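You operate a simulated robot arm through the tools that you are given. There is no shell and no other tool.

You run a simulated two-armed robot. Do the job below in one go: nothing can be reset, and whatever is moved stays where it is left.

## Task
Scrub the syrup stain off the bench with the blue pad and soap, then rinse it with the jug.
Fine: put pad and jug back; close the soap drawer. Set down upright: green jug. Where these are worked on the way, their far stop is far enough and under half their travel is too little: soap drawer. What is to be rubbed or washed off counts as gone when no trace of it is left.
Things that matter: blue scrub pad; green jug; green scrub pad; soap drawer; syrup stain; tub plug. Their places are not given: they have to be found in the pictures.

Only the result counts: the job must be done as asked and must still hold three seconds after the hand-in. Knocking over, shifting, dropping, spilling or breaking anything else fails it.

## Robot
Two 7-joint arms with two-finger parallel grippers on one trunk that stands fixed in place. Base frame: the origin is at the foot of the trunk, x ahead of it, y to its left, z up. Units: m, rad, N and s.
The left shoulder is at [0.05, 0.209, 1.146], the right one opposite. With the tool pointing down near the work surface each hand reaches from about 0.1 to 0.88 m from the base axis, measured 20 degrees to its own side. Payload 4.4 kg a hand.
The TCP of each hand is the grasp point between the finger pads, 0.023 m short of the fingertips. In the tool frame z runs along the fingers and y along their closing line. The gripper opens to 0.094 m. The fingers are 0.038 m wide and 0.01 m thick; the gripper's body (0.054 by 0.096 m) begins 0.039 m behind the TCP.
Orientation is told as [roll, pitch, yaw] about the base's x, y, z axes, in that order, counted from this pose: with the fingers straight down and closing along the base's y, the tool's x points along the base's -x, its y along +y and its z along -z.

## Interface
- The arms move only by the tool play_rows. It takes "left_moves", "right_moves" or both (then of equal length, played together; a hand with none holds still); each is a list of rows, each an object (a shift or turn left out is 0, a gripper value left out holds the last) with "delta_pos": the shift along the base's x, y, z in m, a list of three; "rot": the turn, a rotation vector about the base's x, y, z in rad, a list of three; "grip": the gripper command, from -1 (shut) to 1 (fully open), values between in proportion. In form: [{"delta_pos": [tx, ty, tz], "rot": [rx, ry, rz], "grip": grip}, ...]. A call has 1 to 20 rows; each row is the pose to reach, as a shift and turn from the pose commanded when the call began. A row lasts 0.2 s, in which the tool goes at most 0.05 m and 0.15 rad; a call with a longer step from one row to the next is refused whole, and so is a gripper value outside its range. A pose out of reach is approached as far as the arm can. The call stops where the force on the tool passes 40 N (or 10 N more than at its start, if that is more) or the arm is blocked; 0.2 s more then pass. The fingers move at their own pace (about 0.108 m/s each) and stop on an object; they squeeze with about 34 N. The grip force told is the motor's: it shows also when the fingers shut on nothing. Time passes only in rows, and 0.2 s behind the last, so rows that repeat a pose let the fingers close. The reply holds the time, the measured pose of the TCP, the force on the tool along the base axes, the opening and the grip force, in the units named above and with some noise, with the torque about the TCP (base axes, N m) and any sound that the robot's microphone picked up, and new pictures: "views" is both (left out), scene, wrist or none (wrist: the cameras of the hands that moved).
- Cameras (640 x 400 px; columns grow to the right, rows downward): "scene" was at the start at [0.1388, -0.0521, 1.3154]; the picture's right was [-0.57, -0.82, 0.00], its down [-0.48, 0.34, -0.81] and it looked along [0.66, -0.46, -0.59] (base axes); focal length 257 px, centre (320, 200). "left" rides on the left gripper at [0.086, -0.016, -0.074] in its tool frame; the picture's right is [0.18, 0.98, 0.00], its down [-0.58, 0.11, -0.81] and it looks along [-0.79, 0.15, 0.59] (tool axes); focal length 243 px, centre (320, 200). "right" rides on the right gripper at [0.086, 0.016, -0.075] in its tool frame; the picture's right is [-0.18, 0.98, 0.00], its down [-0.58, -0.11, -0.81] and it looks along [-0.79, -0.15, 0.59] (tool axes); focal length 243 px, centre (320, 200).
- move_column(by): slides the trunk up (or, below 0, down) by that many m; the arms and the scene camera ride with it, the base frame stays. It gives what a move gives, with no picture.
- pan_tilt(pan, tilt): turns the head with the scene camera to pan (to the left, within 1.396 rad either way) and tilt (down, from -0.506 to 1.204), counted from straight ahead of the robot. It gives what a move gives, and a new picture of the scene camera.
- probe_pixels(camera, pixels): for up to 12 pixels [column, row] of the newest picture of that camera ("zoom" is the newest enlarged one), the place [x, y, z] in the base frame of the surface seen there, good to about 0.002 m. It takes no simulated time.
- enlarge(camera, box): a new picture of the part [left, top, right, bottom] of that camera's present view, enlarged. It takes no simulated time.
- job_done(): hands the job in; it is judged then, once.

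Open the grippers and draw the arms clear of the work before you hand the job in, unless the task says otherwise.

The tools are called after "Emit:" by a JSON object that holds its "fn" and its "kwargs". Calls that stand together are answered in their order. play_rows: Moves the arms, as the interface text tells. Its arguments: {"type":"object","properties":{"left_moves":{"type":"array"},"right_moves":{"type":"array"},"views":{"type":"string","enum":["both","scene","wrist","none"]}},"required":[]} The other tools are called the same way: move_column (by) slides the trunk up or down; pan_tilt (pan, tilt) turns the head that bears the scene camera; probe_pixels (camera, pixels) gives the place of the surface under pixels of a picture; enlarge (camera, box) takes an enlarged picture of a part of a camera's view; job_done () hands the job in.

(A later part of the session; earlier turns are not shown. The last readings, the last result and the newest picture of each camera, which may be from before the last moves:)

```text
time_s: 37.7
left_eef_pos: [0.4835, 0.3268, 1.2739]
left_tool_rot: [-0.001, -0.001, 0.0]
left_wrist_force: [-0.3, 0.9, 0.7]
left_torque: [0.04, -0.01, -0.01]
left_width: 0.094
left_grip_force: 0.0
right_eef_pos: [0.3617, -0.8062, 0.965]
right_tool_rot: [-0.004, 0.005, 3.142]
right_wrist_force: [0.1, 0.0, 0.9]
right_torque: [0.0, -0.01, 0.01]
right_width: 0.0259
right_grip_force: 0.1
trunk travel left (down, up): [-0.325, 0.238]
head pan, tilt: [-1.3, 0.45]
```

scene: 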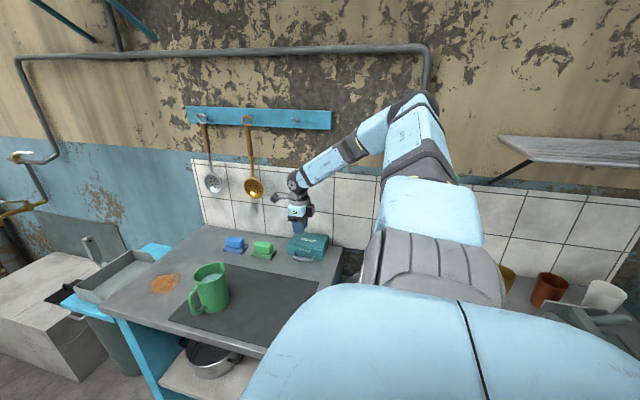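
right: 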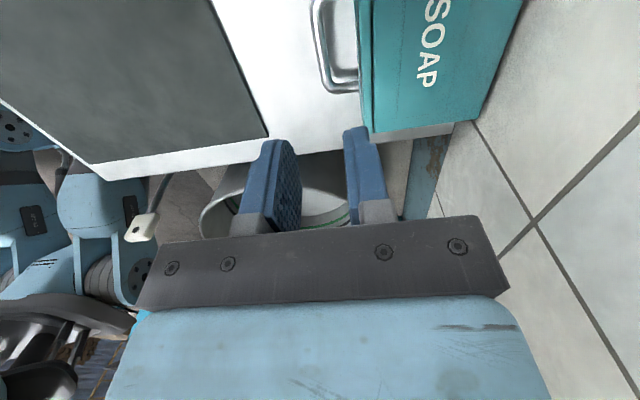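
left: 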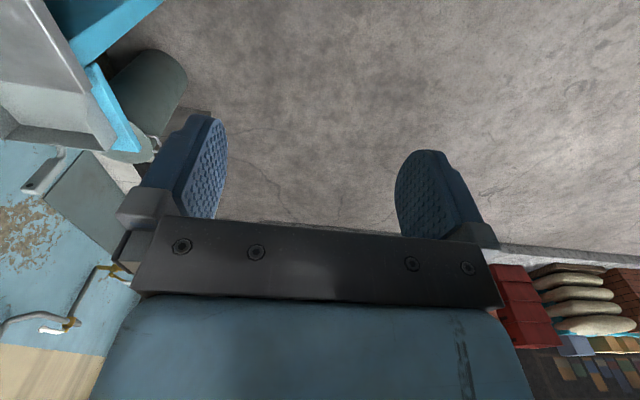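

Aligned over the bar at yaw π. I descend to z≈0.829 so the fingers straddle the bar.

Emit:
{"fn": "play_rows", "kwargs": {"right_moves": [{"delta_pos": [0, -0.001, -0.04]}, {"delta_pos": [0, -0.001, -0.08]}, {"delta_pos": [0, -0.001, -0.105]}, {"delta_pos": [0, -0.001, -0.12]}, {"delta_pos": [0, -0.001, -0.13]}, {"delta_pos": [0, -0.001, -0.136]}, {"delta_pos": [0, -0.001, -0.136]}]}}

Emit:
{"fn": "enlarge", "kwargs": {"camera": "scene", "box": [240, 190, 360, 290]}}

```text
time_s: 39.3
left_eef_pos: [0.4844, 0.3286, 1.2741]
left_tool_rot: [0.001, 0.0, 0.0]
left_wrist_force: [0.1, 0.3, -0.3]
left_torque: [0.0, 0.01, 0.02]
left_width: 0.0942
left_grip_force: 0.0
right_eef_pos: [0.3615, -0.8071, 0.8307]
right_tool_rot: [-0.002, 0.003, -3.14]
right_wrist_force: [0.5, -0.5, 0.0]
right_torque: [0.0, -0.04, 0.02]
right_width: 0.0261
right_grip_force: 0.1
trunk travel left (down, up): [-0.325, 0.238]
head pan, tilt: [-1.3, 0.45]
```

scene: 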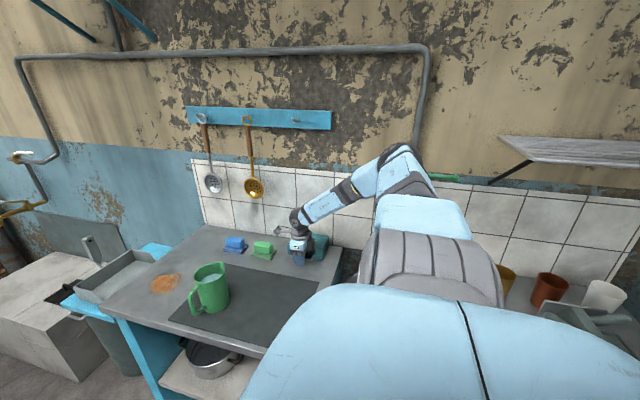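
right: 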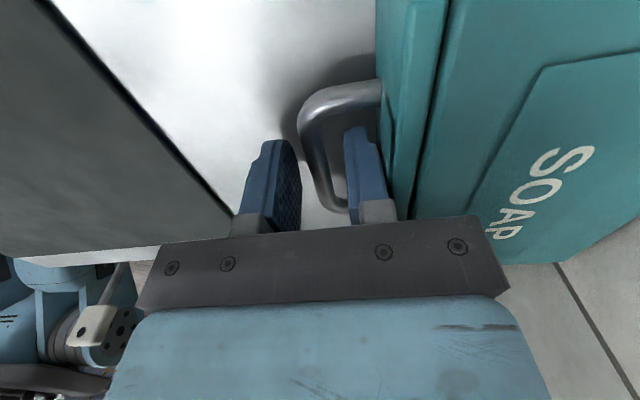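

```text
4.00 times, centred on (300, 240) of scene
```

zoom: 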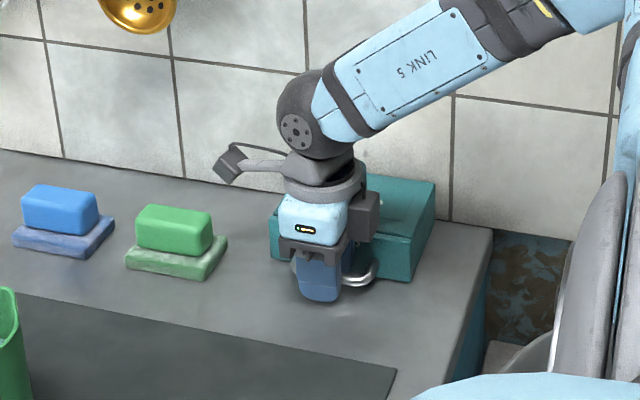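

The bar sits between the fingers. I close and pull gently toward +y.

Emit:
{"fn": "play_rows", "kwargs": {"right_moves": [{"grip": -1}, {"grip": -1}, {"grip": -1}, {"delta_pos": [0, 0.01, 0]}, {"delta_pos": [0, 0.02, 0]}, {"delta_pos": [0, 0.03, 0]}, {"delta_pos": [0, 0.04, 0]}, {"delta_pos": [0, 0.05, 0]}, {"delta_pos": [0, 0.06, 0]}, {"delta_pos": [0, 0.07, 0]}, {"delta_pos": [0, 0.08, 0]}, {"delta_pos": [0, 0.09, 0]}]}}

```text
time_s: 41.8
left_eef_pos: [0.4848, 0.3264, 1.2734]
left_tool_rot: [0.002, 0.0, -0.001]
left_wrist_force: [-0.3, 0.2, -0.2]
left_torque: [0.01, 0.04, -0.02]
left_width: 0.094
left_grip_force: 0.1
right_eef_pos: [0.362, -0.7308, 0.8308]
right_tool_rot: [0.015, 0.002, 3.141]
right_wrist_force: [-2.0, -11.9, -9.5]
right_torque: [-0.11, -1.41, 0.28]
right_width: 0.0094
right_grip_force: 44.5
trunk travel left (down, up): [-0.325, 0.238]
head pan, tilt: [-1.3, 0.45]
stopped in row 12 (right hand): the force on the tool passed its limit at 49 N (the readings are from after the stop); the commanded pose is now the measured one
```

scene: 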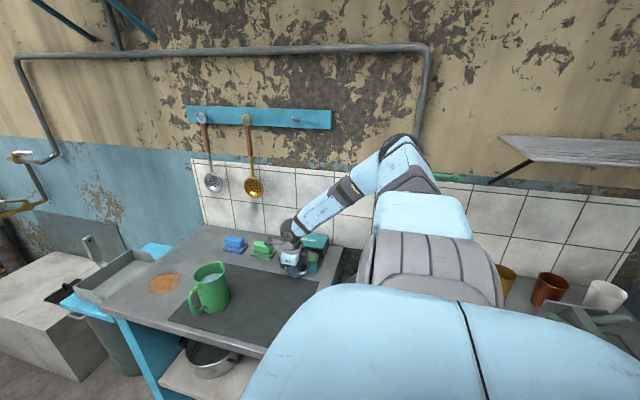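
right: 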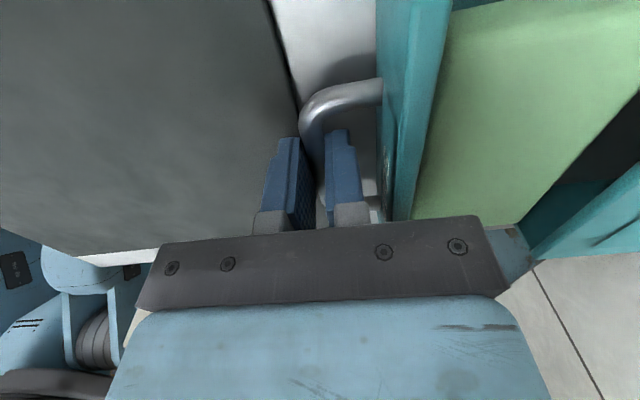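

The drawer came out ~0.076 m to its stop and green soap is visible inside. I release and lift away.

Emit:
{"fn": "play_rows", "kwargs": {"right_moves": [{"grip": -0.5}, {"grip": -0.45}, {"grip": -0.45, "delta_pos": [0, 0, 0.02]}, {"delta_pos": [0, 0, 0.05]}, {"delta_pos": [0, 0, 0.09]}, {"delta_pos": [0, 0.02, 0.13]}, {"delta_pos": [0, 0.05, 0.16]}, {"delta_pos": [0, 0.08, 0.18], "grip": 0}]}}

Emit:
{"fn": "enlarge", "kwargs": {"camera": "scene", "box": [130, 190, 370, 340]}}

```text
time_s: 43.6
left_eef_pos: [0.4828, 0.3293, 1.274]
left_tool_rot: [0.0, -0.002, 0.0]
left_wrist_force: [0.0, 0.7, -0.2]
left_torque: [-0.01, 0.01, -0.02]
left_width: 0.094
left_grip_force: 0.0
right_eef_pos: [0.3615, -0.6483, 1.014]
right_tool_rot: [0.013, 0.003, 3.14]
right_wrist_force: [-0.1, 0.4, -0.1]
right_torque: [0.02, -0.01, 0.03]
right_width: 0.0468
right_grip_force: 0.0
trunk travel left (down, up): [-0.325, 0.238]
head pan, tilt: [-1.3, 0.45]
```

scene: 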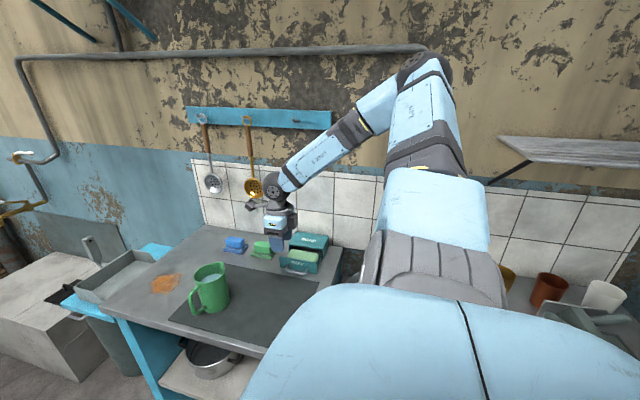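
right: 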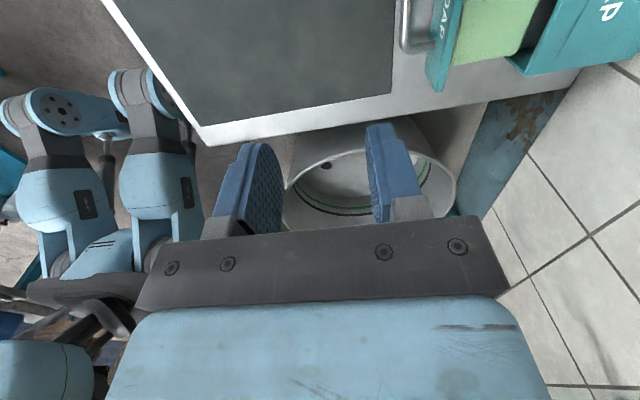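

```text
2.67 times, centred on (250, 265) of scene
```

zoom: 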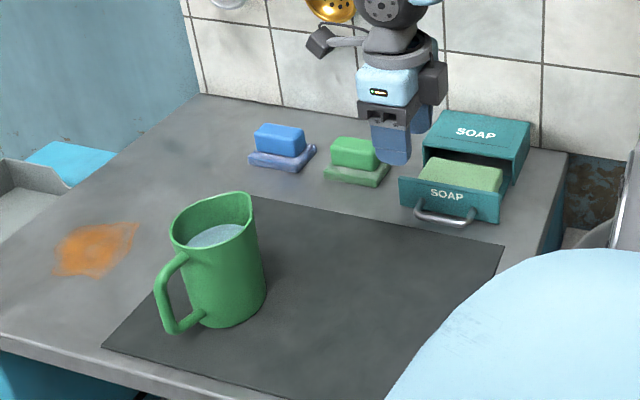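

The drawer is open with the soap cake exposed. I probe the soap, drawer rim, pad and jug from this better view.

Emit:
{"fn": "probe_pixels", "kwargs": {"camera": "zoom", "pixels": [[425, 165], [502, 170], [495, 190], [420, 180], [460, 175], [402, 178], [499, 195], [445, 218], [472, 218], [435, 155], [450, 190], [512, 180]]}}

Emit:
{"fn": "probe_pixels", "kwargs": {"camera": "zoom", "pixels": [[258, 128], [304, 130], [302, 155], [257, 148], [280, 133], [250, 160], [292, 170], [316, 150], [300, 145], [262, 122], [300, 127], [285, 126]]}}

Emit:
{"fn": "probe_pixels", "kwargs": {"camera": "zoom", "pixels": [[250, 193], [253, 213], [170, 222], [210, 196], [185, 240], [222, 238], [162, 290], [175, 256], [175, 325], [205, 305], [265, 280], [215, 325]]}}

Emit:
{"fn": "probe_pixels", "kwargs": {"camera": "zoom", "pixels": [[55, 275], [58, 240], [80, 228], [138, 224], [130, 240], [120, 258], [100, 275], [75, 280], [95, 250], [138, 228], [50, 265], [110, 222]]}}

```text
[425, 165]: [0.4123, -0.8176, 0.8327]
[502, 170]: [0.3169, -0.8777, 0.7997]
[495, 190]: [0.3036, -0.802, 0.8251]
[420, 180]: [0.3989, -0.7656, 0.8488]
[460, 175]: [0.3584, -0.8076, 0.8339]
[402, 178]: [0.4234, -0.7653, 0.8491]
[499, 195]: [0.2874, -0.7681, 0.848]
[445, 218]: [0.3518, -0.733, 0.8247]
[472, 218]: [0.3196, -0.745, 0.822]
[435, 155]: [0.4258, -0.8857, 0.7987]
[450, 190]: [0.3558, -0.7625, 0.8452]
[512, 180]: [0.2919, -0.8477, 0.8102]
```

```text
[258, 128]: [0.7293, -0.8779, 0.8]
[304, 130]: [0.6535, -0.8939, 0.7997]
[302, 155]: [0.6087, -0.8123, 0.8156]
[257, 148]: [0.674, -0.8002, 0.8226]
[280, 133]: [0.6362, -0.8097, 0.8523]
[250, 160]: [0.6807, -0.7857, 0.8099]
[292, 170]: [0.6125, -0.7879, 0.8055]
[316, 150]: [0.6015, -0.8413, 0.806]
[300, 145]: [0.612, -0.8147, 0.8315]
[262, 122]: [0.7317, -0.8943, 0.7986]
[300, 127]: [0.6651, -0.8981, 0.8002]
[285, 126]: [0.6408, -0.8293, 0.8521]
```

```text
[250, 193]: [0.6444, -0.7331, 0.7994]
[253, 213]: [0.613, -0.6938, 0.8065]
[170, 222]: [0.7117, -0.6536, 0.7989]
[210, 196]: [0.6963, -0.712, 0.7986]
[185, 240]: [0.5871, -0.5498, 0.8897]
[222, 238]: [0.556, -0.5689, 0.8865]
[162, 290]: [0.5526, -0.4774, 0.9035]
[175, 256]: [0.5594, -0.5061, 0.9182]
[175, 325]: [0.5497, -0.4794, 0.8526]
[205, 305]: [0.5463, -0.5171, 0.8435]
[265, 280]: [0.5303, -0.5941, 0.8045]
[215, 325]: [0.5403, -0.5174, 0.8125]
```

```text
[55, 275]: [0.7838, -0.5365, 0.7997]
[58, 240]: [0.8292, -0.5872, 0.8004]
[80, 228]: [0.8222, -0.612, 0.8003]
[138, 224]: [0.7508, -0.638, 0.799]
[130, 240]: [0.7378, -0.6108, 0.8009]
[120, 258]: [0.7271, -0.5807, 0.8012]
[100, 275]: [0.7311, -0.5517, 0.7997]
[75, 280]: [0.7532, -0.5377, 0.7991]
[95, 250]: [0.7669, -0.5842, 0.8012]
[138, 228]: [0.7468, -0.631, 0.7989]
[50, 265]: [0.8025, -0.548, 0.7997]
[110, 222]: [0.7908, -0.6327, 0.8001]
```

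Soap top is z≈0.833 in the gap y -0.77…-0.838, wide enough for the pad. Next I move the right hand (still yaw π) toward the blue pad at (0.641,-0.815), tilting it 0.5 rad outward for reach, and check feasibility up high.

Emit:
{"fn": "play_rows", "kwargs": {"right_moves": [{"delta_pos": [0.02, 0, 0.03], "grip": 0.2}, {"delta_pos": [0.05, 0, 0.06], "rot": [0, -0.06, 0]}, {"delta_pos": [0.09, -0.01, 0.08], "rot": [0, -0.14, 0]}, {"delta_pos": [0.13, -0.03, 0.1], "rot": [0, -0.22, 0]}, {"delta_pos": [0.17, -0.05, 0.1], "rot": [0, -0.3, 0]}, {"delta_pos": [0.21, -0.06, 0.1], "rot": [0, -0.38, 0]}, {"delta_pos": [0.24, -0.07, 0.1], "rot": [0, -0.46, 0]}, {"delta_pos": [0.26, -0.07, 0.1], "rot": [0, -0.5, 0]}, {"delta_pos": [0.26, -0.07, 0.1], "rot": [0, -0.5, 0]}]}}

```text
time_s: 45.6
left_eef_pos: [0.4837, 0.3278, 1.2744]
left_tool_rot: [0.001, 0.0, 0.0]
left_wrist_force: [-0.7, 0.0, -0.5]
left_torque: [-0.02, 0.01, -0.01]
left_width: 0.0938
left_grip_force: 0.0
right_eef_pos: [0.6216, -0.7179, 1.1106]
right_tool_rot: [0.012, 0.505, 3.139]
right_wrist_force: [0.0, -1.1, 0.4]
right_torque: [-0.04, 0.02, -0.01]
right_width: 0.0565
right_grip_force: 0.1
trunk travel left (down, up): [-0.325, 0.238]
head pan, tilt: [-1.3, 0.45]
```

scene: 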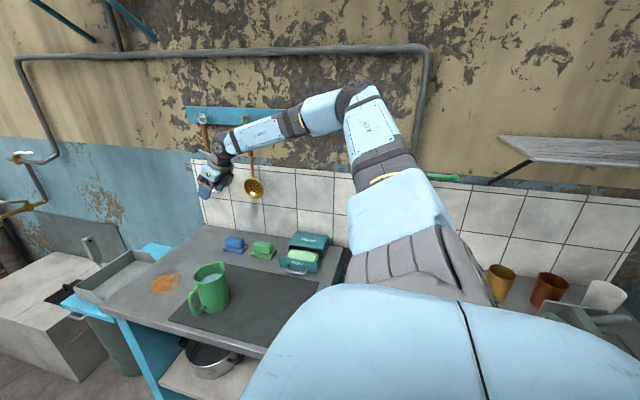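
right: 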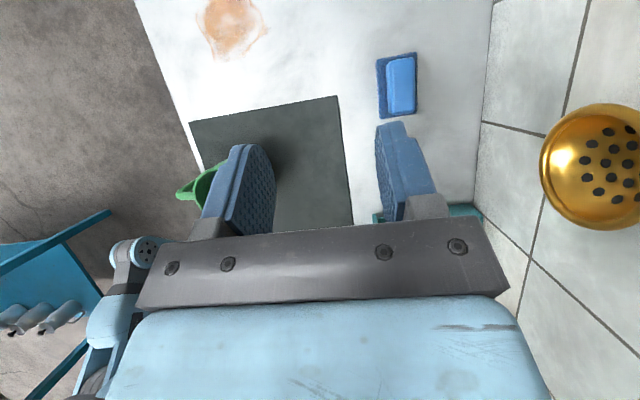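

Reachable. I lower the trunk by 0.2 (the hand goes down over free bench between jug and pads) for reach.

Emit:
{"fn": "move_column", "kwargs": {"by": -0.18}}

Emit:
{"fn": "play_rows", "kwargs": {"right_moves": [{"delta_pos": [0.01, -0.03, -0.01], "rot": [0.012, 0, 0]}, {"delta_pos": [0.02, -0.065, -0.02], "rot": [0.012, 0, 0]}, {"delta_pos": [0.021, -0.097, -0.03], "rot": [0.012, 0, 0]}, {"delta_pos": [0.021, -0.097, -0.03], "rot": [0.012, 0, 0]}]}}

```text
time_s: 47.6
left_eef_pos: [0.4833, 0.3281, 1.0952]
left_tool_rot: [0.0, -0.001, 0.0]
left_wrist_force: [-0.5, -0.7, 0.2]
left_torque: [0.02, 0.02, 0.02]
left_width: 0.0942
left_grip_force: 0.0
right_eef_pos: [0.6221, -0.717, 0.9327]
right_tool_rot: [0.013, 0.502, 3.141]
right_wrist_force: [-0.3, 0.2, -0.1]
right_torque: [0.02, -0.03, -0.01]
right_width: 0.0567
right_grip_force: 0.0
trunk travel left (down, up): [-0.145, 0.418]
head pan, tilt: [-1.3, 0.45]
```

```text
time_s: 48.6
left_eef_pos: [0.4832, 0.3288, 1.0934]
left_tool_rot: [0.001, -0.001, 0.0]
left_wrist_force: [0.6, -0.3, -1.2]
left_torque: [0.0, 0.0, -0.03]
left_width: 0.0939
left_grip_force: 0.1
right_eef_pos: [0.6421, -0.8147, 0.9014]
right_tool_rot: [0.0, 0.503, 3.134]
right_wrist_force: [1.2, 0.6, 0.7]
right_torque: [0.0, 0.02, 0.0]
right_width: 0.0564
right_grip_force: 0.0
trunk travel left (down, up): [-0.145, 0.418]
head pan, tilt: [-1.3, 0.45]
```

scene: 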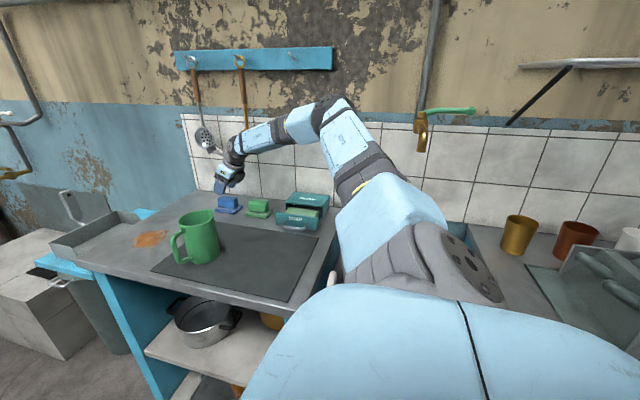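
right: 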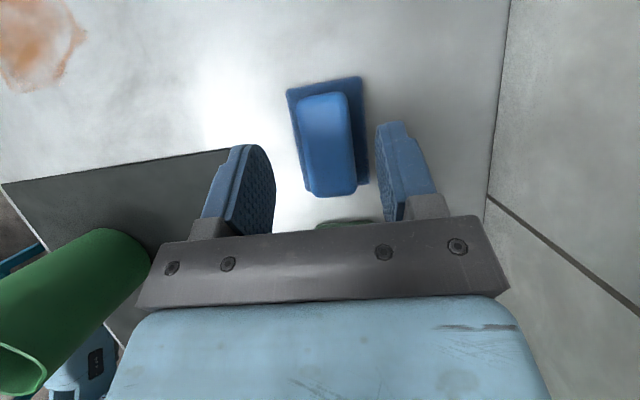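

The hand is above the blue pad. I probe the pad in the wrist view for precise centre and yaw, and check where the golden ladle is relative to the hand.

Emit:
{"fn": "probe_pixels", "kwargs": {"camera": "right", "pixels": [[303, 100], [342, 98], [310, 185], [350, 185], [325, 140], [290, 93], [360, 80], [363, 170], [325, 97], [330, 187], [306, 150], [349, 140]]}}

Emit:
{"fn": "enlarge", "kwargs": {"camera": "scene", "box": [170, 60, 370, 260]}}

```text
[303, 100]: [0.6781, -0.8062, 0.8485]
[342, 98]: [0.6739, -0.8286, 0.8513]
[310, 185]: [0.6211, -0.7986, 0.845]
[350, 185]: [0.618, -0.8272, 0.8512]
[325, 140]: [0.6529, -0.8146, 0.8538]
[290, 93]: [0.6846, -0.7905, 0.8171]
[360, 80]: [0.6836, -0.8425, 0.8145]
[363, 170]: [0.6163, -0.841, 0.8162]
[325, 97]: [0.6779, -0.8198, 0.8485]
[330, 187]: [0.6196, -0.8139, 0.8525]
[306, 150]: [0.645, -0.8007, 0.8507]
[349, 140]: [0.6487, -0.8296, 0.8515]
```

```text
2.00 times, centred on (270, 160) of scene
```

zoom: 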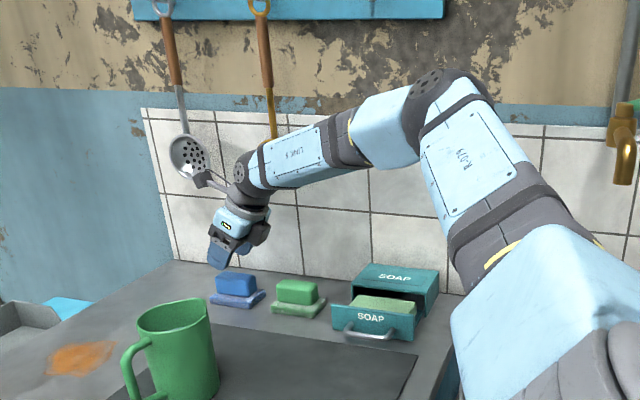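

Block centre ≈(0.645,-0.815), top 0.852, base top 0.816. Wrist remains ~3 cm off the ladle. I descend to TCP z≈0.846 and grasp.

Emit:
{"fn": "play_rows", "kwargs": {"right_moves": [{"delta_pos": [0.003, 0, -0.02], "rot": [0, 0, 0.006]}, {"delta_pos": [0.003, 0, -0.035], "rot": [0, 0, 0.006]}, {"delta_pos": [0.003, 0, -0.048], "rot": [0, 0, 0.006]}, {"delta_pos": [0.003, 0, -0.055], "rot": [0, 0, 0.006]}, {"delta_pos": [0.003, 0, -0.055], "rot": [0, 0, 0.006]}], "views": "wrist"}}

```text
time_s: 49.8
left_eef_pos: [0.4842, 0.3288, 1.0932]
left_tool_rot: [0.0, 0.001, 0.001]
left_wrist_force: [1.2, -0.2, 0.3]
left_torque: [0.04, 0.01, 0.02]
left_width: 0.0939
left_grip_force: 0.2
right_eef_pos: [0.6455, -0.8145, 0.8472]
right_tool_rot: [-0.001, 0.501, 3.14]
right_wrist_force: [0.0, -0.1, 0.1]
right_torque: [-0.02, 0.0, -0.02]
right_width: 0.0561
right_grip_force: 0.1
trunk travel left (down, up): [-0.145, 0.418]
head pan, tilt: [-1.3, 0.45]
```

right: 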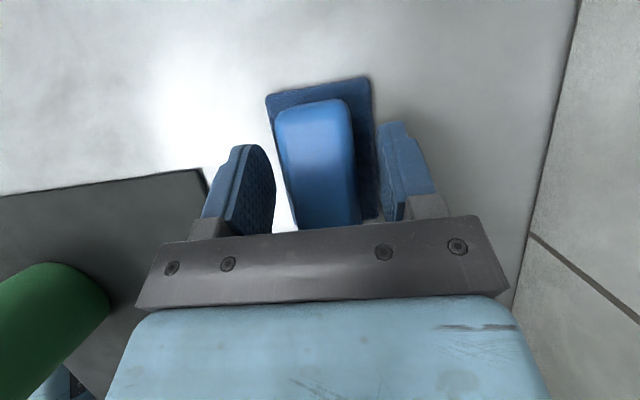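

Block is between the fingers. Close on it and lift slightly.

Emit:
{"fn": "play_rows", "kwargs": {"right_moves": [{"grip": -1}, {"grip": -1}, {"grip": -1}, {"delta_pos": [0, 0.0, 0.02]}, {"delta_pos": [-0.005, 0.015, 0.05]}, {"delta_pos": [-0.01, 0.03, 0.07]}]}}

Emit:
{"fn": "enlarge", "kwargs": {"camera": "scene", "box": [170, 120, 370, 270]}}

```text
time_s: 51.2
left_eef_pos: [0.4824, 0.3285, 1.0935]
left_tool_rot: [0.002, 0.001, 0.0]
left_wrist_force: [-0.2, 0.8, 0.0]
left_torque: [0.02, -0.02, 0.04]
left_width: 0.0939
left_grip_force: 0.1
right_eef_pos: [0.6359, -0.7836, 0.9182]
right_tool_rot: [-0.002, 0.5, 3.14]
right_wrist_force: [0.1, 0.4, -1.4]
right_torque: [-0.01, 0.02, 0.05]
right_width: 0.0331
right_grip_force: 34.2
trunk travel left (down, up): [-0.145, 0.418]
head pan, tilt: [-1.3, 0.45]
```

scene: 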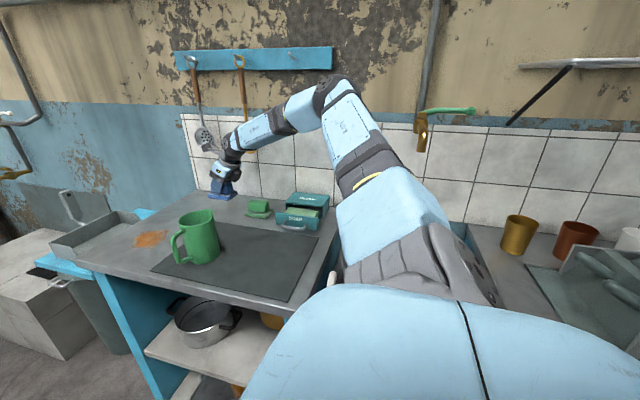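
right: 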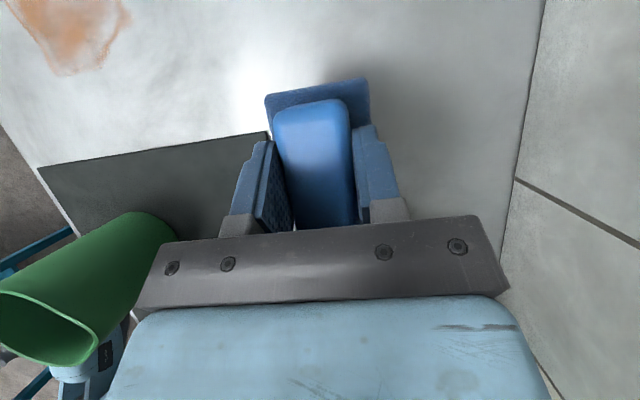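

```text
2.67 times, centred on (270, 195) of scene
```

zoom: 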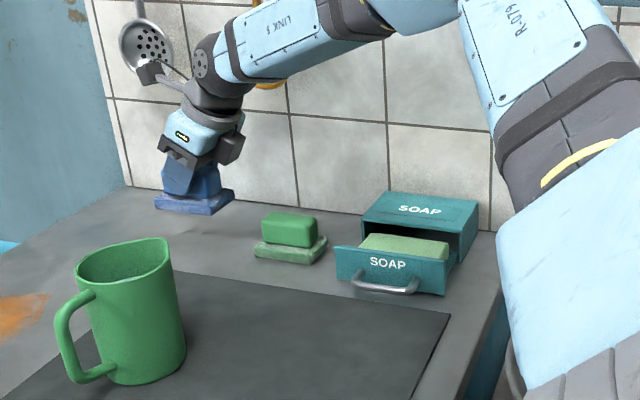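

The blue pad is held flat (pad bottom ≈ TCP z − 0.047). I move it away from the wall, then raise the trunk by 0.25 for the trip to the soap with the elbow above the tap.

Emit:
{"fn": "play_rows", "kwargs": {"right_moves": [{"delta_pos": [-0.01, 0.03, 0.02]}, {"delta_pos": [-0.02, 0.06, 0.04]}, {"delta_pos": [-0.03, 0.08, 0.04]}], "views": "none"}}

Emit:
{"fn": "move_column", "kwargs": {"by": 0.25}}

Emit:
{"fn": "play_rows", "kwargs": {"right_moves": [{"delta_pos": [-0.03, 0.0, -0.02]}, {"delta_pos": [-0.065, 0.0, -0.04]}, {"delta_pos": [-0.1, 0.0, -0.06]}, {"delta_pos": [-0.135, 0.0, -0.08]}, {"delta_pos": [-0.17, -0.02, -0.1]}, {"delta_pos": [-0.2, -0.04, -0.12]}, {"delta_pos": [-0.23, -0.06, -0.14]}, {"delta_pos": [-0.25, -0.08, -0.16]}, {"delta_pos": [-0.25, -0.1, -0.19]}]}}

```text
time_s: 52.0
left_eef_pos: [0.4839, 0.3286, 1.0947]
left_tool_rot: [0.0, -0.001, 0.0]
left_wrist_force: [-0.2, 0.2, 0.4]
left_torque: [-0.04, 0.01, -0.01]
left_width: 0.0943
left_grip_force: 0.0
right_eef_pos: [0.6067, -0.7044, 0.9564]
right_tool_rot: [-0.001, 0.502, 3.14]
right_wrist_force: [0.1, -0.1, -0.9]
right_torque: [0.03, -0.04, 0.0]
right_width: 0.0333
right_grip_force: 34.1
trunk travel left (down, up): [-0.145, 0.418]
head pan, tilt: [-1.3, 0.45]
```

```text
time_s: 54.6
left_eef_pos: [0.4845, 0.3284, 1.3433]
left_tool_rot: [-0.001, -0.001, 0.001]
left_wrist_force: [0.0, -0.8, -0.4]
left_torque: [0.02, -0.01, -0.01]
left_width: 0.0938
left_grip_force: 0.0
right_eef_pos: [0.6071, -0.7051, 1.2058]
right_tool_rot: [-0.002, 0.502, 3.14]
right_wrist_force: [0.6, 0.4, -0.8]
right_torque: [-0.04, -0.02, 0.02]
right_width: 0.0335
right_grip_force: 33.7
trunk travel left (down, up): [-0.395, 0.168]
head pan, tilt: [-1.3, 0.45]
```

```text
time_s: 56.6
left_eef_pos: [0.4843, 0.3256, 1.3445]
left_tool_rot: [0.001, 0.003, 0.002]
left_wrist_force: [-0.7, 0.1, 1.0]
left_torque: [0.0, -0.01, 0.0]
left_width: 0.0938
left_grip_force: 0.1
right_eef_pos: [0.3556, -0.8057, 1.0146]
right_tool_rot: [-0.001, 0.504, 3.14]
right_wrist_force: [-0.1, -0.6, -0.9]
right_torque: [0.01, 0.0, 0.02]
right_width: 0.0333
right_grip_force: 33.8
trunk travel left (down, up): [-0.395, 0.168]
head pan, tilt: [-1.3, 0.45]
```

scene: 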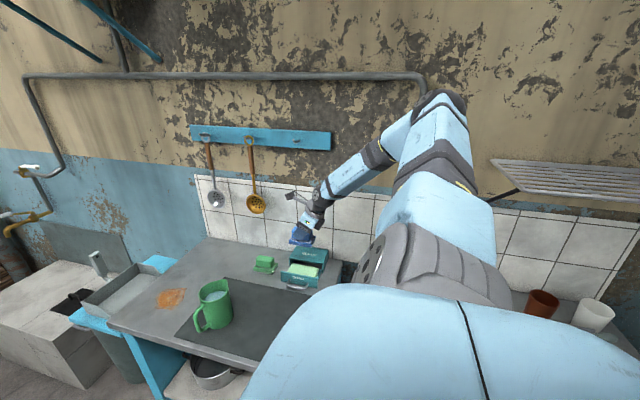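
right: 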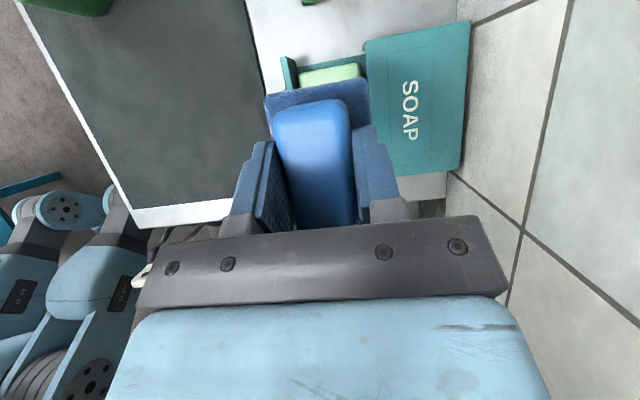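

The pad hovers over the open drawer. I centre at y≈-0.803, x≈0.357 and descend until the pad meets the soap.

Emit:
{"fn": "play_rows", "kwargs": {"right_moves": [{"delta_pos": [0.001, 0.002, -0.04]}, {"delta_pos": [0.001, 0.002, -0.08]}, {"delta_pos": [0.001, 0.002, -0.105]}, {"delta_pos": [0.001, 0.002, -0.12]}, {"delta_pos": [0.001, 0.002, -0.128]}, {"delta_pos": [0.001, 0.002, -0.133]}, {"delta_pos": [0.001, 0.002, -0.136]}, {"delta_pos": [0.001, 0.002, -0.138]}]}}

Emit:
{"fn": "enlarge", "kwargs": {"camera": "scene", "box": [230, 190, 370, 300]}}

```text
time_s: 58.4
left_eef_pos: [0.4815, 0.3318, 1.343]
left_tool_rot: [-0.003, 0.0, -0.001]
left_wrist_force: [-0.7, 0.6, 0.6]
left_torque: [0.0, 0.03, 0.04]
left_width: 0.0937
left_grip_force: 0.0
right_eef_pos: [0.3568, -0.8027, 0.8823]
right_tool_rot: [0.003, 0.507, 3.138]
right_wrist_force: [1.7, -1.3, 16.8]
right_torque: [0.18, 0.35, 0.02]
right_width: 0.0332
right_grip_force: 34.3
trunk travel left (down, up): [-0.395, 0.168]
head pan, tilt: [-1.3, 0.45]
```

scene: 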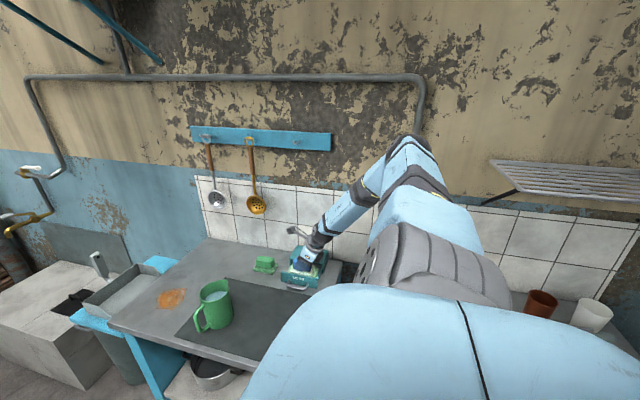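
right: 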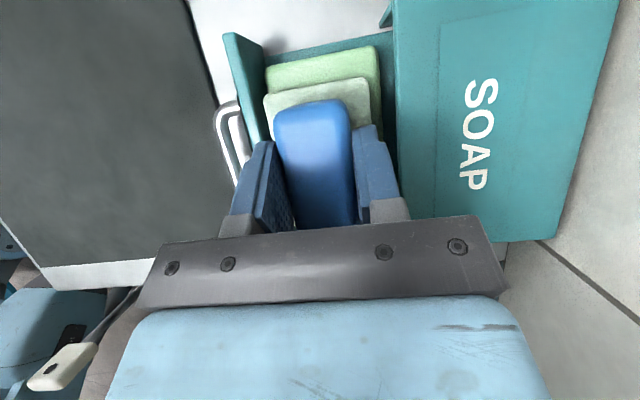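

```text
3.64 times, centred on (300, 245) of scene
```

zoom: 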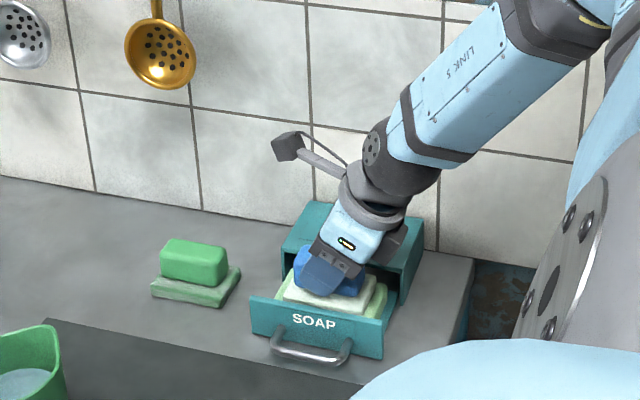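

The pad's base turned pale – it is soaped. I lift it straight up and carry it away from the drawer at height toward the stain side.

Emit:
{"fn": "play_rows", "kwargs": {"right_moves": [{"delta_pos": [0, 0, 0.02]}, {"delta_pos": [0, 0, 0.06]}, {"delta_pos": [0, 0, 0.1]}, {"delta_pos": [0, 0, 0.14]}, {"delta_pos": [0.02, 0.03, 0.17]}, {"delta_pos": [0.05, 0.06, 0.19]}, {"delta_pos": [0.08, 0.08, 0.21]}, {"delta_pos": [0.11, 0.1, 0.23]}, {"delta_pos": [0.14, 0.12, 0.25]}, {"delta_pos": [0.17, 0.14, 0.27]}, {"delta_pos": [0.2, 0.15, 0.29]}, {"delta_pos": [0.24, 0.16, 0.3]}, {"delta_pos": [0.28, 0.17, 0.31]}, {"delta_pos": [0.32, 0.18, 0.31]}, {"delta_pos": [0.36, 0.18, 0.31]}, {"delta_pos": [0.38, 0.18, 0.3]}]}}

```text
time_s: 61.8
left_eef_pos: [0.485, 0.3286, 1.3424]
left_tool_rot: [0.0, 0.003, 0.0]
left_wrist_force: [-0.7, -1.2, -0.3]
left_torque: [0.03, 0.0, -0.01]
left_width: 0.094
left_grip_force: 0.1
right_eef_pos: [0.7391, -0.6207, 1.1776]
right_tool_rot: [-0.002, 0.502, 3.14]
right_wrist_force: [1.2, 0.0, 0.0]
right_torque: [0.02, -0.02, -0.04]
right_width: 0.0333
right_grip_force: 34.4
trunk travel left (down, up): [-0.395, 0.168]
head pan, tilt: [-1.3, 0.45]
```

scene: 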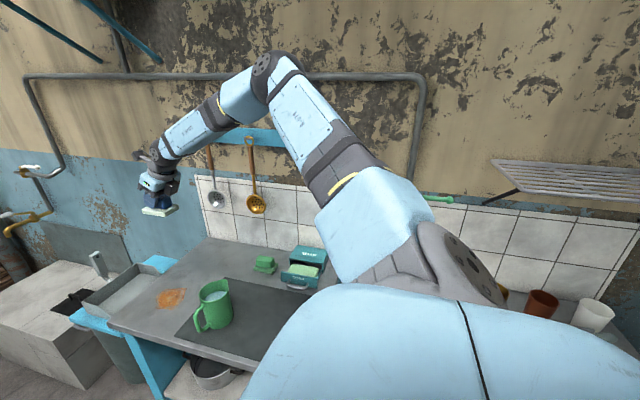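
right: 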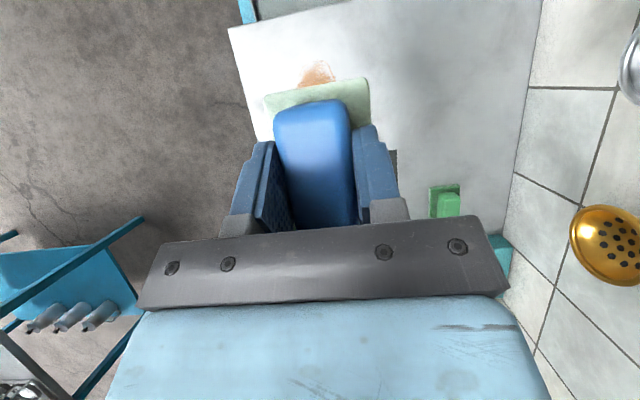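

Elbow is up. I lower the trunk by 0.18 and turn the head to see the stain well.

Emit:
{"fn": "move_column", "kwargs": {"by": -0.18}}

Emit:
{"fn": "pan_tilt", "kwargs": {"pan": -0.75, "tilt": 0.6}}

```text
time_s: 63.8
left_eef_pos: [0.4829, 0.3281, 1.1637]
left_tool_rot: [0.0, 0.001, 0.0]
left_wrist_force: [0.1, -0.1, -0.1]
left_torque: [0.0, -0.01, -0.02]
left_width: 0.094
left_grip_force: 0.0
right_eef_pos: [0.7391, -0.6226, 0.998]
right_tool_rot: [-0.003, 0.503, 3.139]
right_wrist_force: [0.0, 0.4, -1.0]
right_torque: [-0.01, 0.01, 0.01]
right_width: 0.0333
right_grip_force: 33.8
trunk travel left (down, up): [-0.215, 0.348]
head pan, tilt: [-1.3, 0.45]
```

```text
time_s: 64.8
left_eef_pos: [0.4838, 0.3274, 1.1642]
left_tool_rot: [0.0, 0.001, -0.001]
left_wrist_force: [-0.7, 0.1, 0.3]
left_torque: [0.02, 0.0, 0.04]
left_width: 0.094
left_grip_force: 0.0
right_eef_pos: [0.7396, -0.6221, 0.9984]
right_tool_rot: [-0.001, 0.504, 3.138]
right_wrist_force: [1.1, -0.3, -1.2]
right_torque: [0.0, -0.03, -0.01]
right_width: 0.0334
right_grip_force: 34.3
trunk travel left (down, up): [-0.215, 0.348]
head pan, tilt: [-0.75, 0.6]
```

scene: 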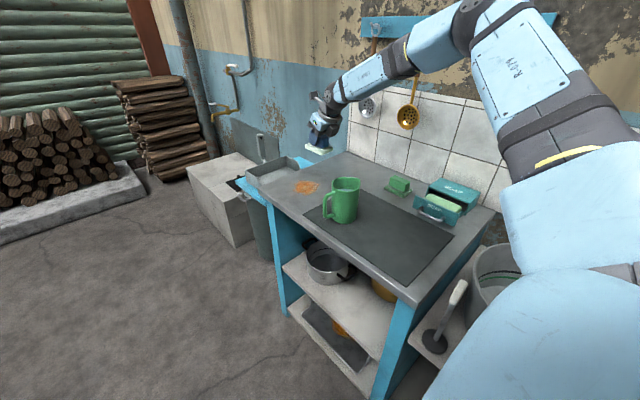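

The soaped pad is above the stain. I go down to contact and start sweeping over the stain area (x 0.75–0.81, y -0.635…-0.55 for the pad centre).

Emit:
{"fn": "play_rows", "kwargs": {"right_moves": [{"delta_pos": [0.02, 0.01, -0.04]}, {"delta_pos": [0.03, 0.012, -0.085]}, {"delta_pos": [0.03, 0.012, -0.125]}, {"delta_pos": [0.03, 0.012, -0.145]}, {"delta_pos": [0.03, 0.012, -0.152]}, {"delta_pos": [0.03, 0.012, -0.156]}, {"delta_pos": [0.06, 0.012, -0.156]}, {"delta_pos": [0.03, 0.012, -0.156]}, {"delta_pos": [0.01, 0.012, -0.156]}, {"delta_pos": [0.01, -0.013, -0.156]}, {"delta_pos": [0.04, -0.013, -0.156]}, {"delta_pos": [0.065, -0.013, -0.156]}, {"delta_pos": [0.065, 0.012, -0.156]}, {"delta_pos": [0.065, 0.04, -0.156]}, {"delta_pos": [0.03, 0.04, -0.156]}, {"delta_pos": [0.005, 0.04, -0.156]}, {"delta_pos": [0.005, 0.07, -0.156]}, {"delta_pos": [0.04, 0.07, -0.156]}, {"delta_pos": [0.07, 0.07, -0.156]}, {"delta_pos": [0.07, 0.055, -0.156]}]}}

Emit:
{"fn": "enlarge", "kwargs": {"camera": "scene", "box": [240, 120, 400, 240]}}

```text
time_s: 69.0
left_eef_pos: [0.4838, 0.3275, 1.1652]
left_tool_rot: [0.0, 0.002, -0.001]
left_wrist_force: [0.0, -0.8, 0.4]
left_torque: [0.0, -0.01, -0.04]
left_width: 0.0939
left_grip_force: 0.1
right_eef_pos: [0.7739, -0.5614, 0.8727]
right_tool_rot: [-0.004, 0.502, 3.139]
right_wrist_force: [-0.6, -0.6, -1.0]
right_torque: [0.02, 0.0, 0.02]
right_width: 0.0332
right_grip_force: 33.6
right hand out of reach, approached as far as the arm can: row 3, 4, 5, 6, 7, 8, 9, 10, 11, 12, 13, 14, 15, 18, 19, 20
trunk travel left (down, up): [-0.215, 0.348]
head pan, tilt: [-0.75, 0.6]
```

scene: 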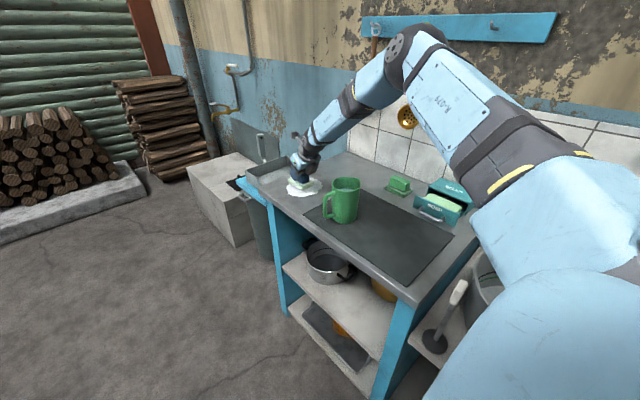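
right: 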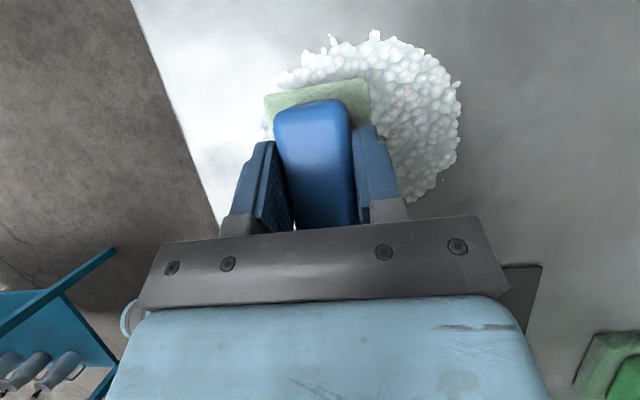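

```text
3.33 times, centred on (320, 180) of scene
```

zoom: 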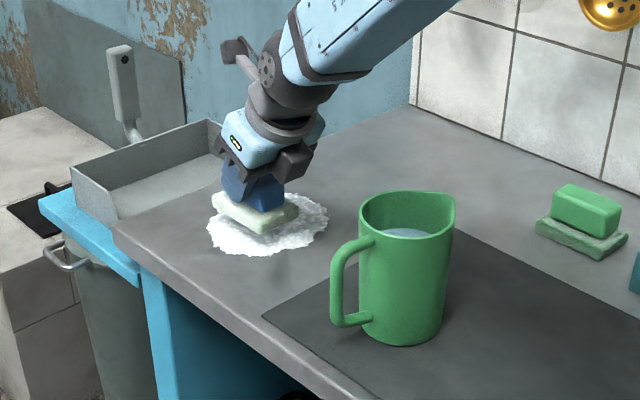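

Foam covers the stain, but many rows were out of reach (hand hung at z≈0.873). I raise the hand, lower the trunk 0.1 for reach, and scrub again thoroughly.

Emit:
{"fn": "play_rows", "kwargs": {"right_moves": [{"delta_pos": [0, -0.02, 0.04]}, {"delta_pos": [-0.01, -0.04, 0.08]}, {"delta_pos": [-0.01, -0.04, 0.12]}, {"delta_pos": [-0.01, -0.04, 0.15]}], "views": "scene"}}

Emit:
{"fn": "enlarge", "kwargs": {"camera": "scene", "box": [240, 120, 400, 240]}}

Emit:
{"fn": "move_column", "kwargs": {"by": -0.1}}

```text
time_s: 70.0
left_eef_pos: [0.4837, 0.3286, 1.1639]
left_tool_rot: [0.0, 0.0, -0.001]
left_wrist_force: [-0.4, 0.7, -0.4]
left_torque: [-0.01, 0.0, 0.05]
left_width: 0.094
left_grip_force: 0.1
right_eef_pos: [0.7625, -0.6005, 1.0215]
right_tool_rot: [-0.003, 0.502, 3.139]
right_wrist_force: [-0.3, -0.4, -0.7]
right_torque: [0.02, -0.01, -0.03]
right_width: 0.0333
right_grip_force: 34.5
trunk travel left (down, up): [-0.215, 0.348]
head pan, tilt: [-0.75, 0.6]
```

scene: 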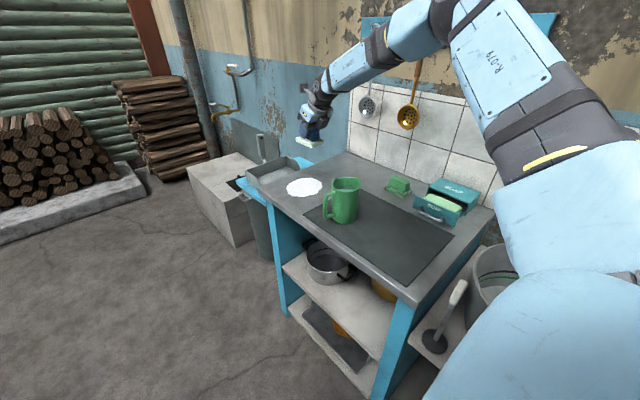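

```text
3.33 times, centred on (320, 180) of scene
```

zoom: 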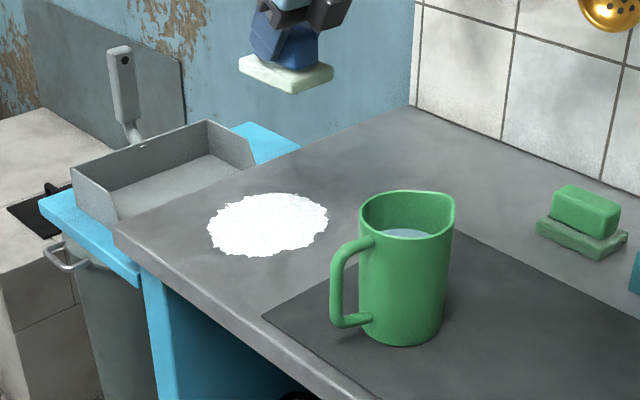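

```text
time_s: 71.3
left_eef_pos: [0.4832, 0.3281, 1.0636]
left_tool_rot: [0.0, -0.001, 0.0]
left_wrist_force: [-0.4, -0.1, -0.7]
left_torque: [0.05, 0.04, 0.01]
left_width: 0.0942
left_grip_force: 0.1
right_eef_pos: [0.7617, -0.6014, 0.9228]
right_tool_rot: [-0.001, 0.503, 3.138]
right_wrist_force: [-0.4, 0.1, -0.2]
right_torque: [0.03, -0.01, 0.01]
right_width: 0.0334
right_grip_force: 34.5
trunk travel left (down, up): [-0.115, 0.448]
head pan, tilt: [-0.75, 0.6]
```

Foam fully covers the patch. I scrub again now with better reach, pressing lightly.

Emit:
{"fn": "play_rows", "kwargs": {"right_moves": [{"delta_pos": [0, 0, -0.04]}, {"delta_pos": [0, 0, -0.065]}, {"delta_pos": [0, 0, -0.076]}, {"delta_pos": [0, 0, -0.081]}, {"delta_pos": [0.035, 0, -0.081]}, {"delta_pos": [0.05, -0.015, -0.081]}, {"delta_pos": [0.02, -0.025, -0.081]}, {"delta_pos": [-0.015, -0.025, -0.081]}, {"delta_pos": [-0.015, 0, -0.081]}, {"delta_pos": [0.02, 0.0, -0.081]}, {"delta_pos": [0.05, 0.01, -0.081]}, {"delta_pos": [0.05, 0.035, -0.081]}, {"delta_pos": [0.015, 0.03, -0.081]}, {"delta_pos": [-0.02, 0.025, -0.081]}, {"delta_pos": [-0.02, 0.055, -0.081]}, {"delta_pos": [0.015, 0.055, -0.081]}, {"delta_pos": [0.045, 0.055, -0.081]}, {"delta_pos": [0.03, 0.03, -0.081]}, {"delta_pos": [0.0, 0.01, -0.081]}, {"delta_pos": [-0.01, -0.02, -0.081]}], "views": "scene"}}

```text
time_s: 75.5
left_eef_pos: [0.4823, 0.3309, 1.0644]
left_tool_rot: [0.0, -0.002, 0.0]
left_wrist_force: [-0.5, 0.6, -0.1]
left_torque: [0.03, 0.0, -0.02]
left_width: 0.0942
left_grip_force: 0.1
right_eef_pos: [0.7515, -0.6183, 0.845]
right_tool_rot: [0.003, 0.508, -3.141]
right_wrist_force: [5.0, 8.8, 24.1]
right_torque: [0.33, -0.51, 0.12]
right_width: 0.0331
right_grip_force: 33.8
right hand out of reach, approached as far as the arm can: row 6
trunk travel left (down, up): [-0.115, 0.448]
head pan, tilt: [-0.75, 0.6]
```

scene: 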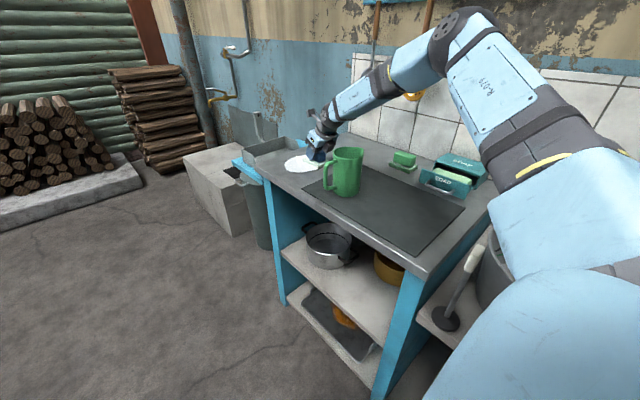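

Good contact (24 N). One more full pass to be safe, then I lift off.

Emit:
{"fn": "play_rows", "kwargs": {"right_moves": [{"delta_pos": [0.03, -0.01, 0]}, {"delta_pos": [0.055, -0.005, 0]}, {"delta_pos": [0.055, 0.02, 0]}, {"delta_pos": [0.02, 0.02, 0]}, {"delta_pos": [-0.01, 0.02, 0]}, {"delta_pos": [-0.01, 0.045, 0]}, {"delta_pos": [0.025, 0.045, 0]}, {"delta_pos": [0.06, 0.045, 0]}, {"delta_pos": [0.06, 0.07, 0]}, {"delta_pos": [0.025, 0.075, 0]}, {"delta_pos": [0.0, 0.075, 0]}, {"delta_pos": [0.02, 0.04, 0]}, {"delta_pos": [0.03, 0.0, 0]}, {"delta_pos": [0.01, 0.01, 0]}, {"delta_pos": [0, 0.01, 0.03]}, {"delta_pos": [0, 0, 0.07]}, {"delta_pos": [-0.02, -0.03, 0.11]}, {"delta_pos": [-0.04, -0.06, 0.13]}]}}

Emit:
{"fn": "enlarge", "kwargs": {"camera": "scene", "box": [240, 100, 400, 220]}}

```text
refused: row 17 steps farther than a row can; nothing moved
```

```text
3.33 times, centred on (320, 160) of scene
```

zoom: 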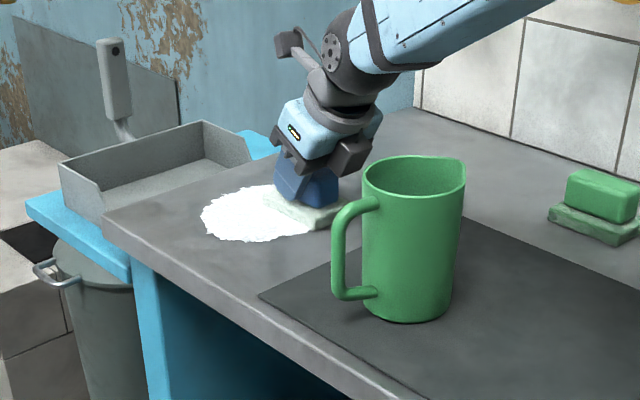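

That call was refused for one oversized step (nothing moved); I resend it with smaller steps.

Emit:
{"fn": "play_rows", "kwargs": {"right_moves": [{"delta_pos": [0.03, -0.01, 0]}, {"delta_pos": [0.055, -0.005, 0]}, {"delta_pos": [0.055, 0.02, 0]}, {"delta_pos": [0.02, 0.02, 0]}, {"delta_pos": [-0.01, 0.02, 0]}, {"delta_pos": [-0.01, 0.045, 0]}, {"delta_pos": [0.025, 0.045, 0]}, {"delta_pos": [0.06, 0.045, 0]}, {"delta_pos": [0.06, 0.07, 0]}, {"delta_pos": [0.025, 0.075, 0]}, {"delta_pos": [0.0, 0.075, 0]}, {"delta_pos": [0.02, 0.04, 0]}, {"delta_pos": [0.03, 0.0, 0]}, {"delta_pos": [0.01, 0.01, 0]}, {"delta_pos": [0, 0.01, 0.03]}, {"delta_pos": [0, 0, 0.07]}, {"delta_pos": [-0.01, -0.02, 0.1]}, {"delta_pos": [-0.02, -0.04, 0.12]}]}}

Emit:
{"fn": "enlarge", "kwargs": {"camera": "scene", "box": [240, 100, 400, 220]}}

```text
time_s: 79.3
left_eef_pos: [0.4832, 0.3275, 1.0644]
left_tool_rot: [-0.002, 0.0, -0.001]
left_wrist_force: [0.1, 0.1, 0.1]
left_torque: [-0.02, -0.03, -0.03]
left_width: 0.0937
left_grip_force: 0.0
right_eef_pos: [0.7342, -0.6594, 0.9614]
right_tool_rot: [-0.003, 0.502, 3.14]
right_wrist_force: [0.4, 1.3, -0.7]
right_torque: [0.0, -0.02, -0.05]
right_width: 0.0334
right_grip_force: 33.7
right hand out of reach, approached as far as the arm can: row 2
trunk travel left (down, up): [-0.115, 0.448]
head pan, tilt: [-0.75, 0.6]
```

scene: 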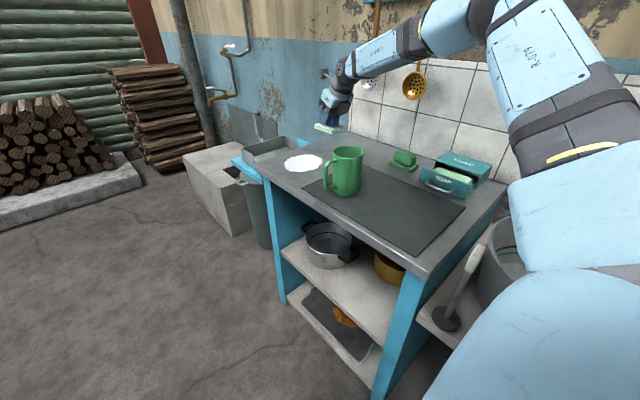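
right: 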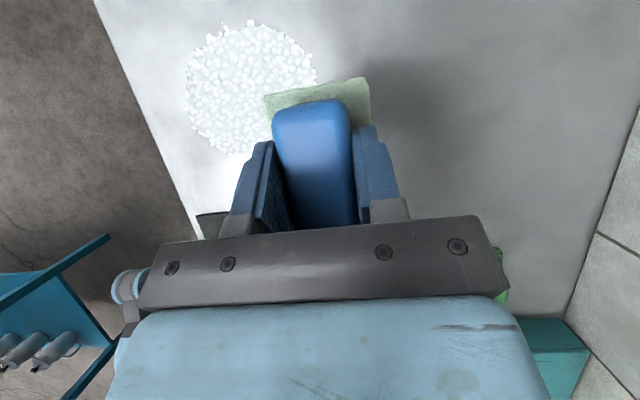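

```text
3.33 times, centred on (320, 160) of scene
```

zoom: 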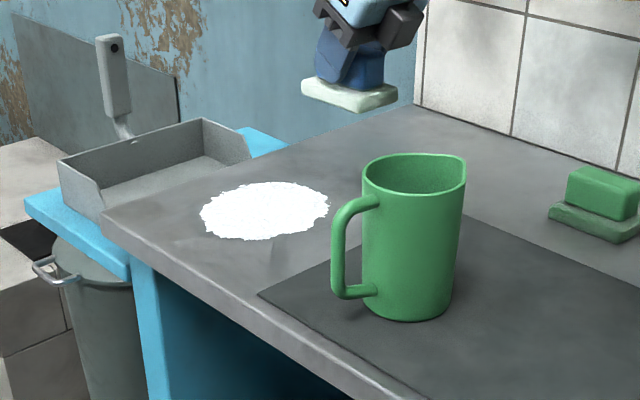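

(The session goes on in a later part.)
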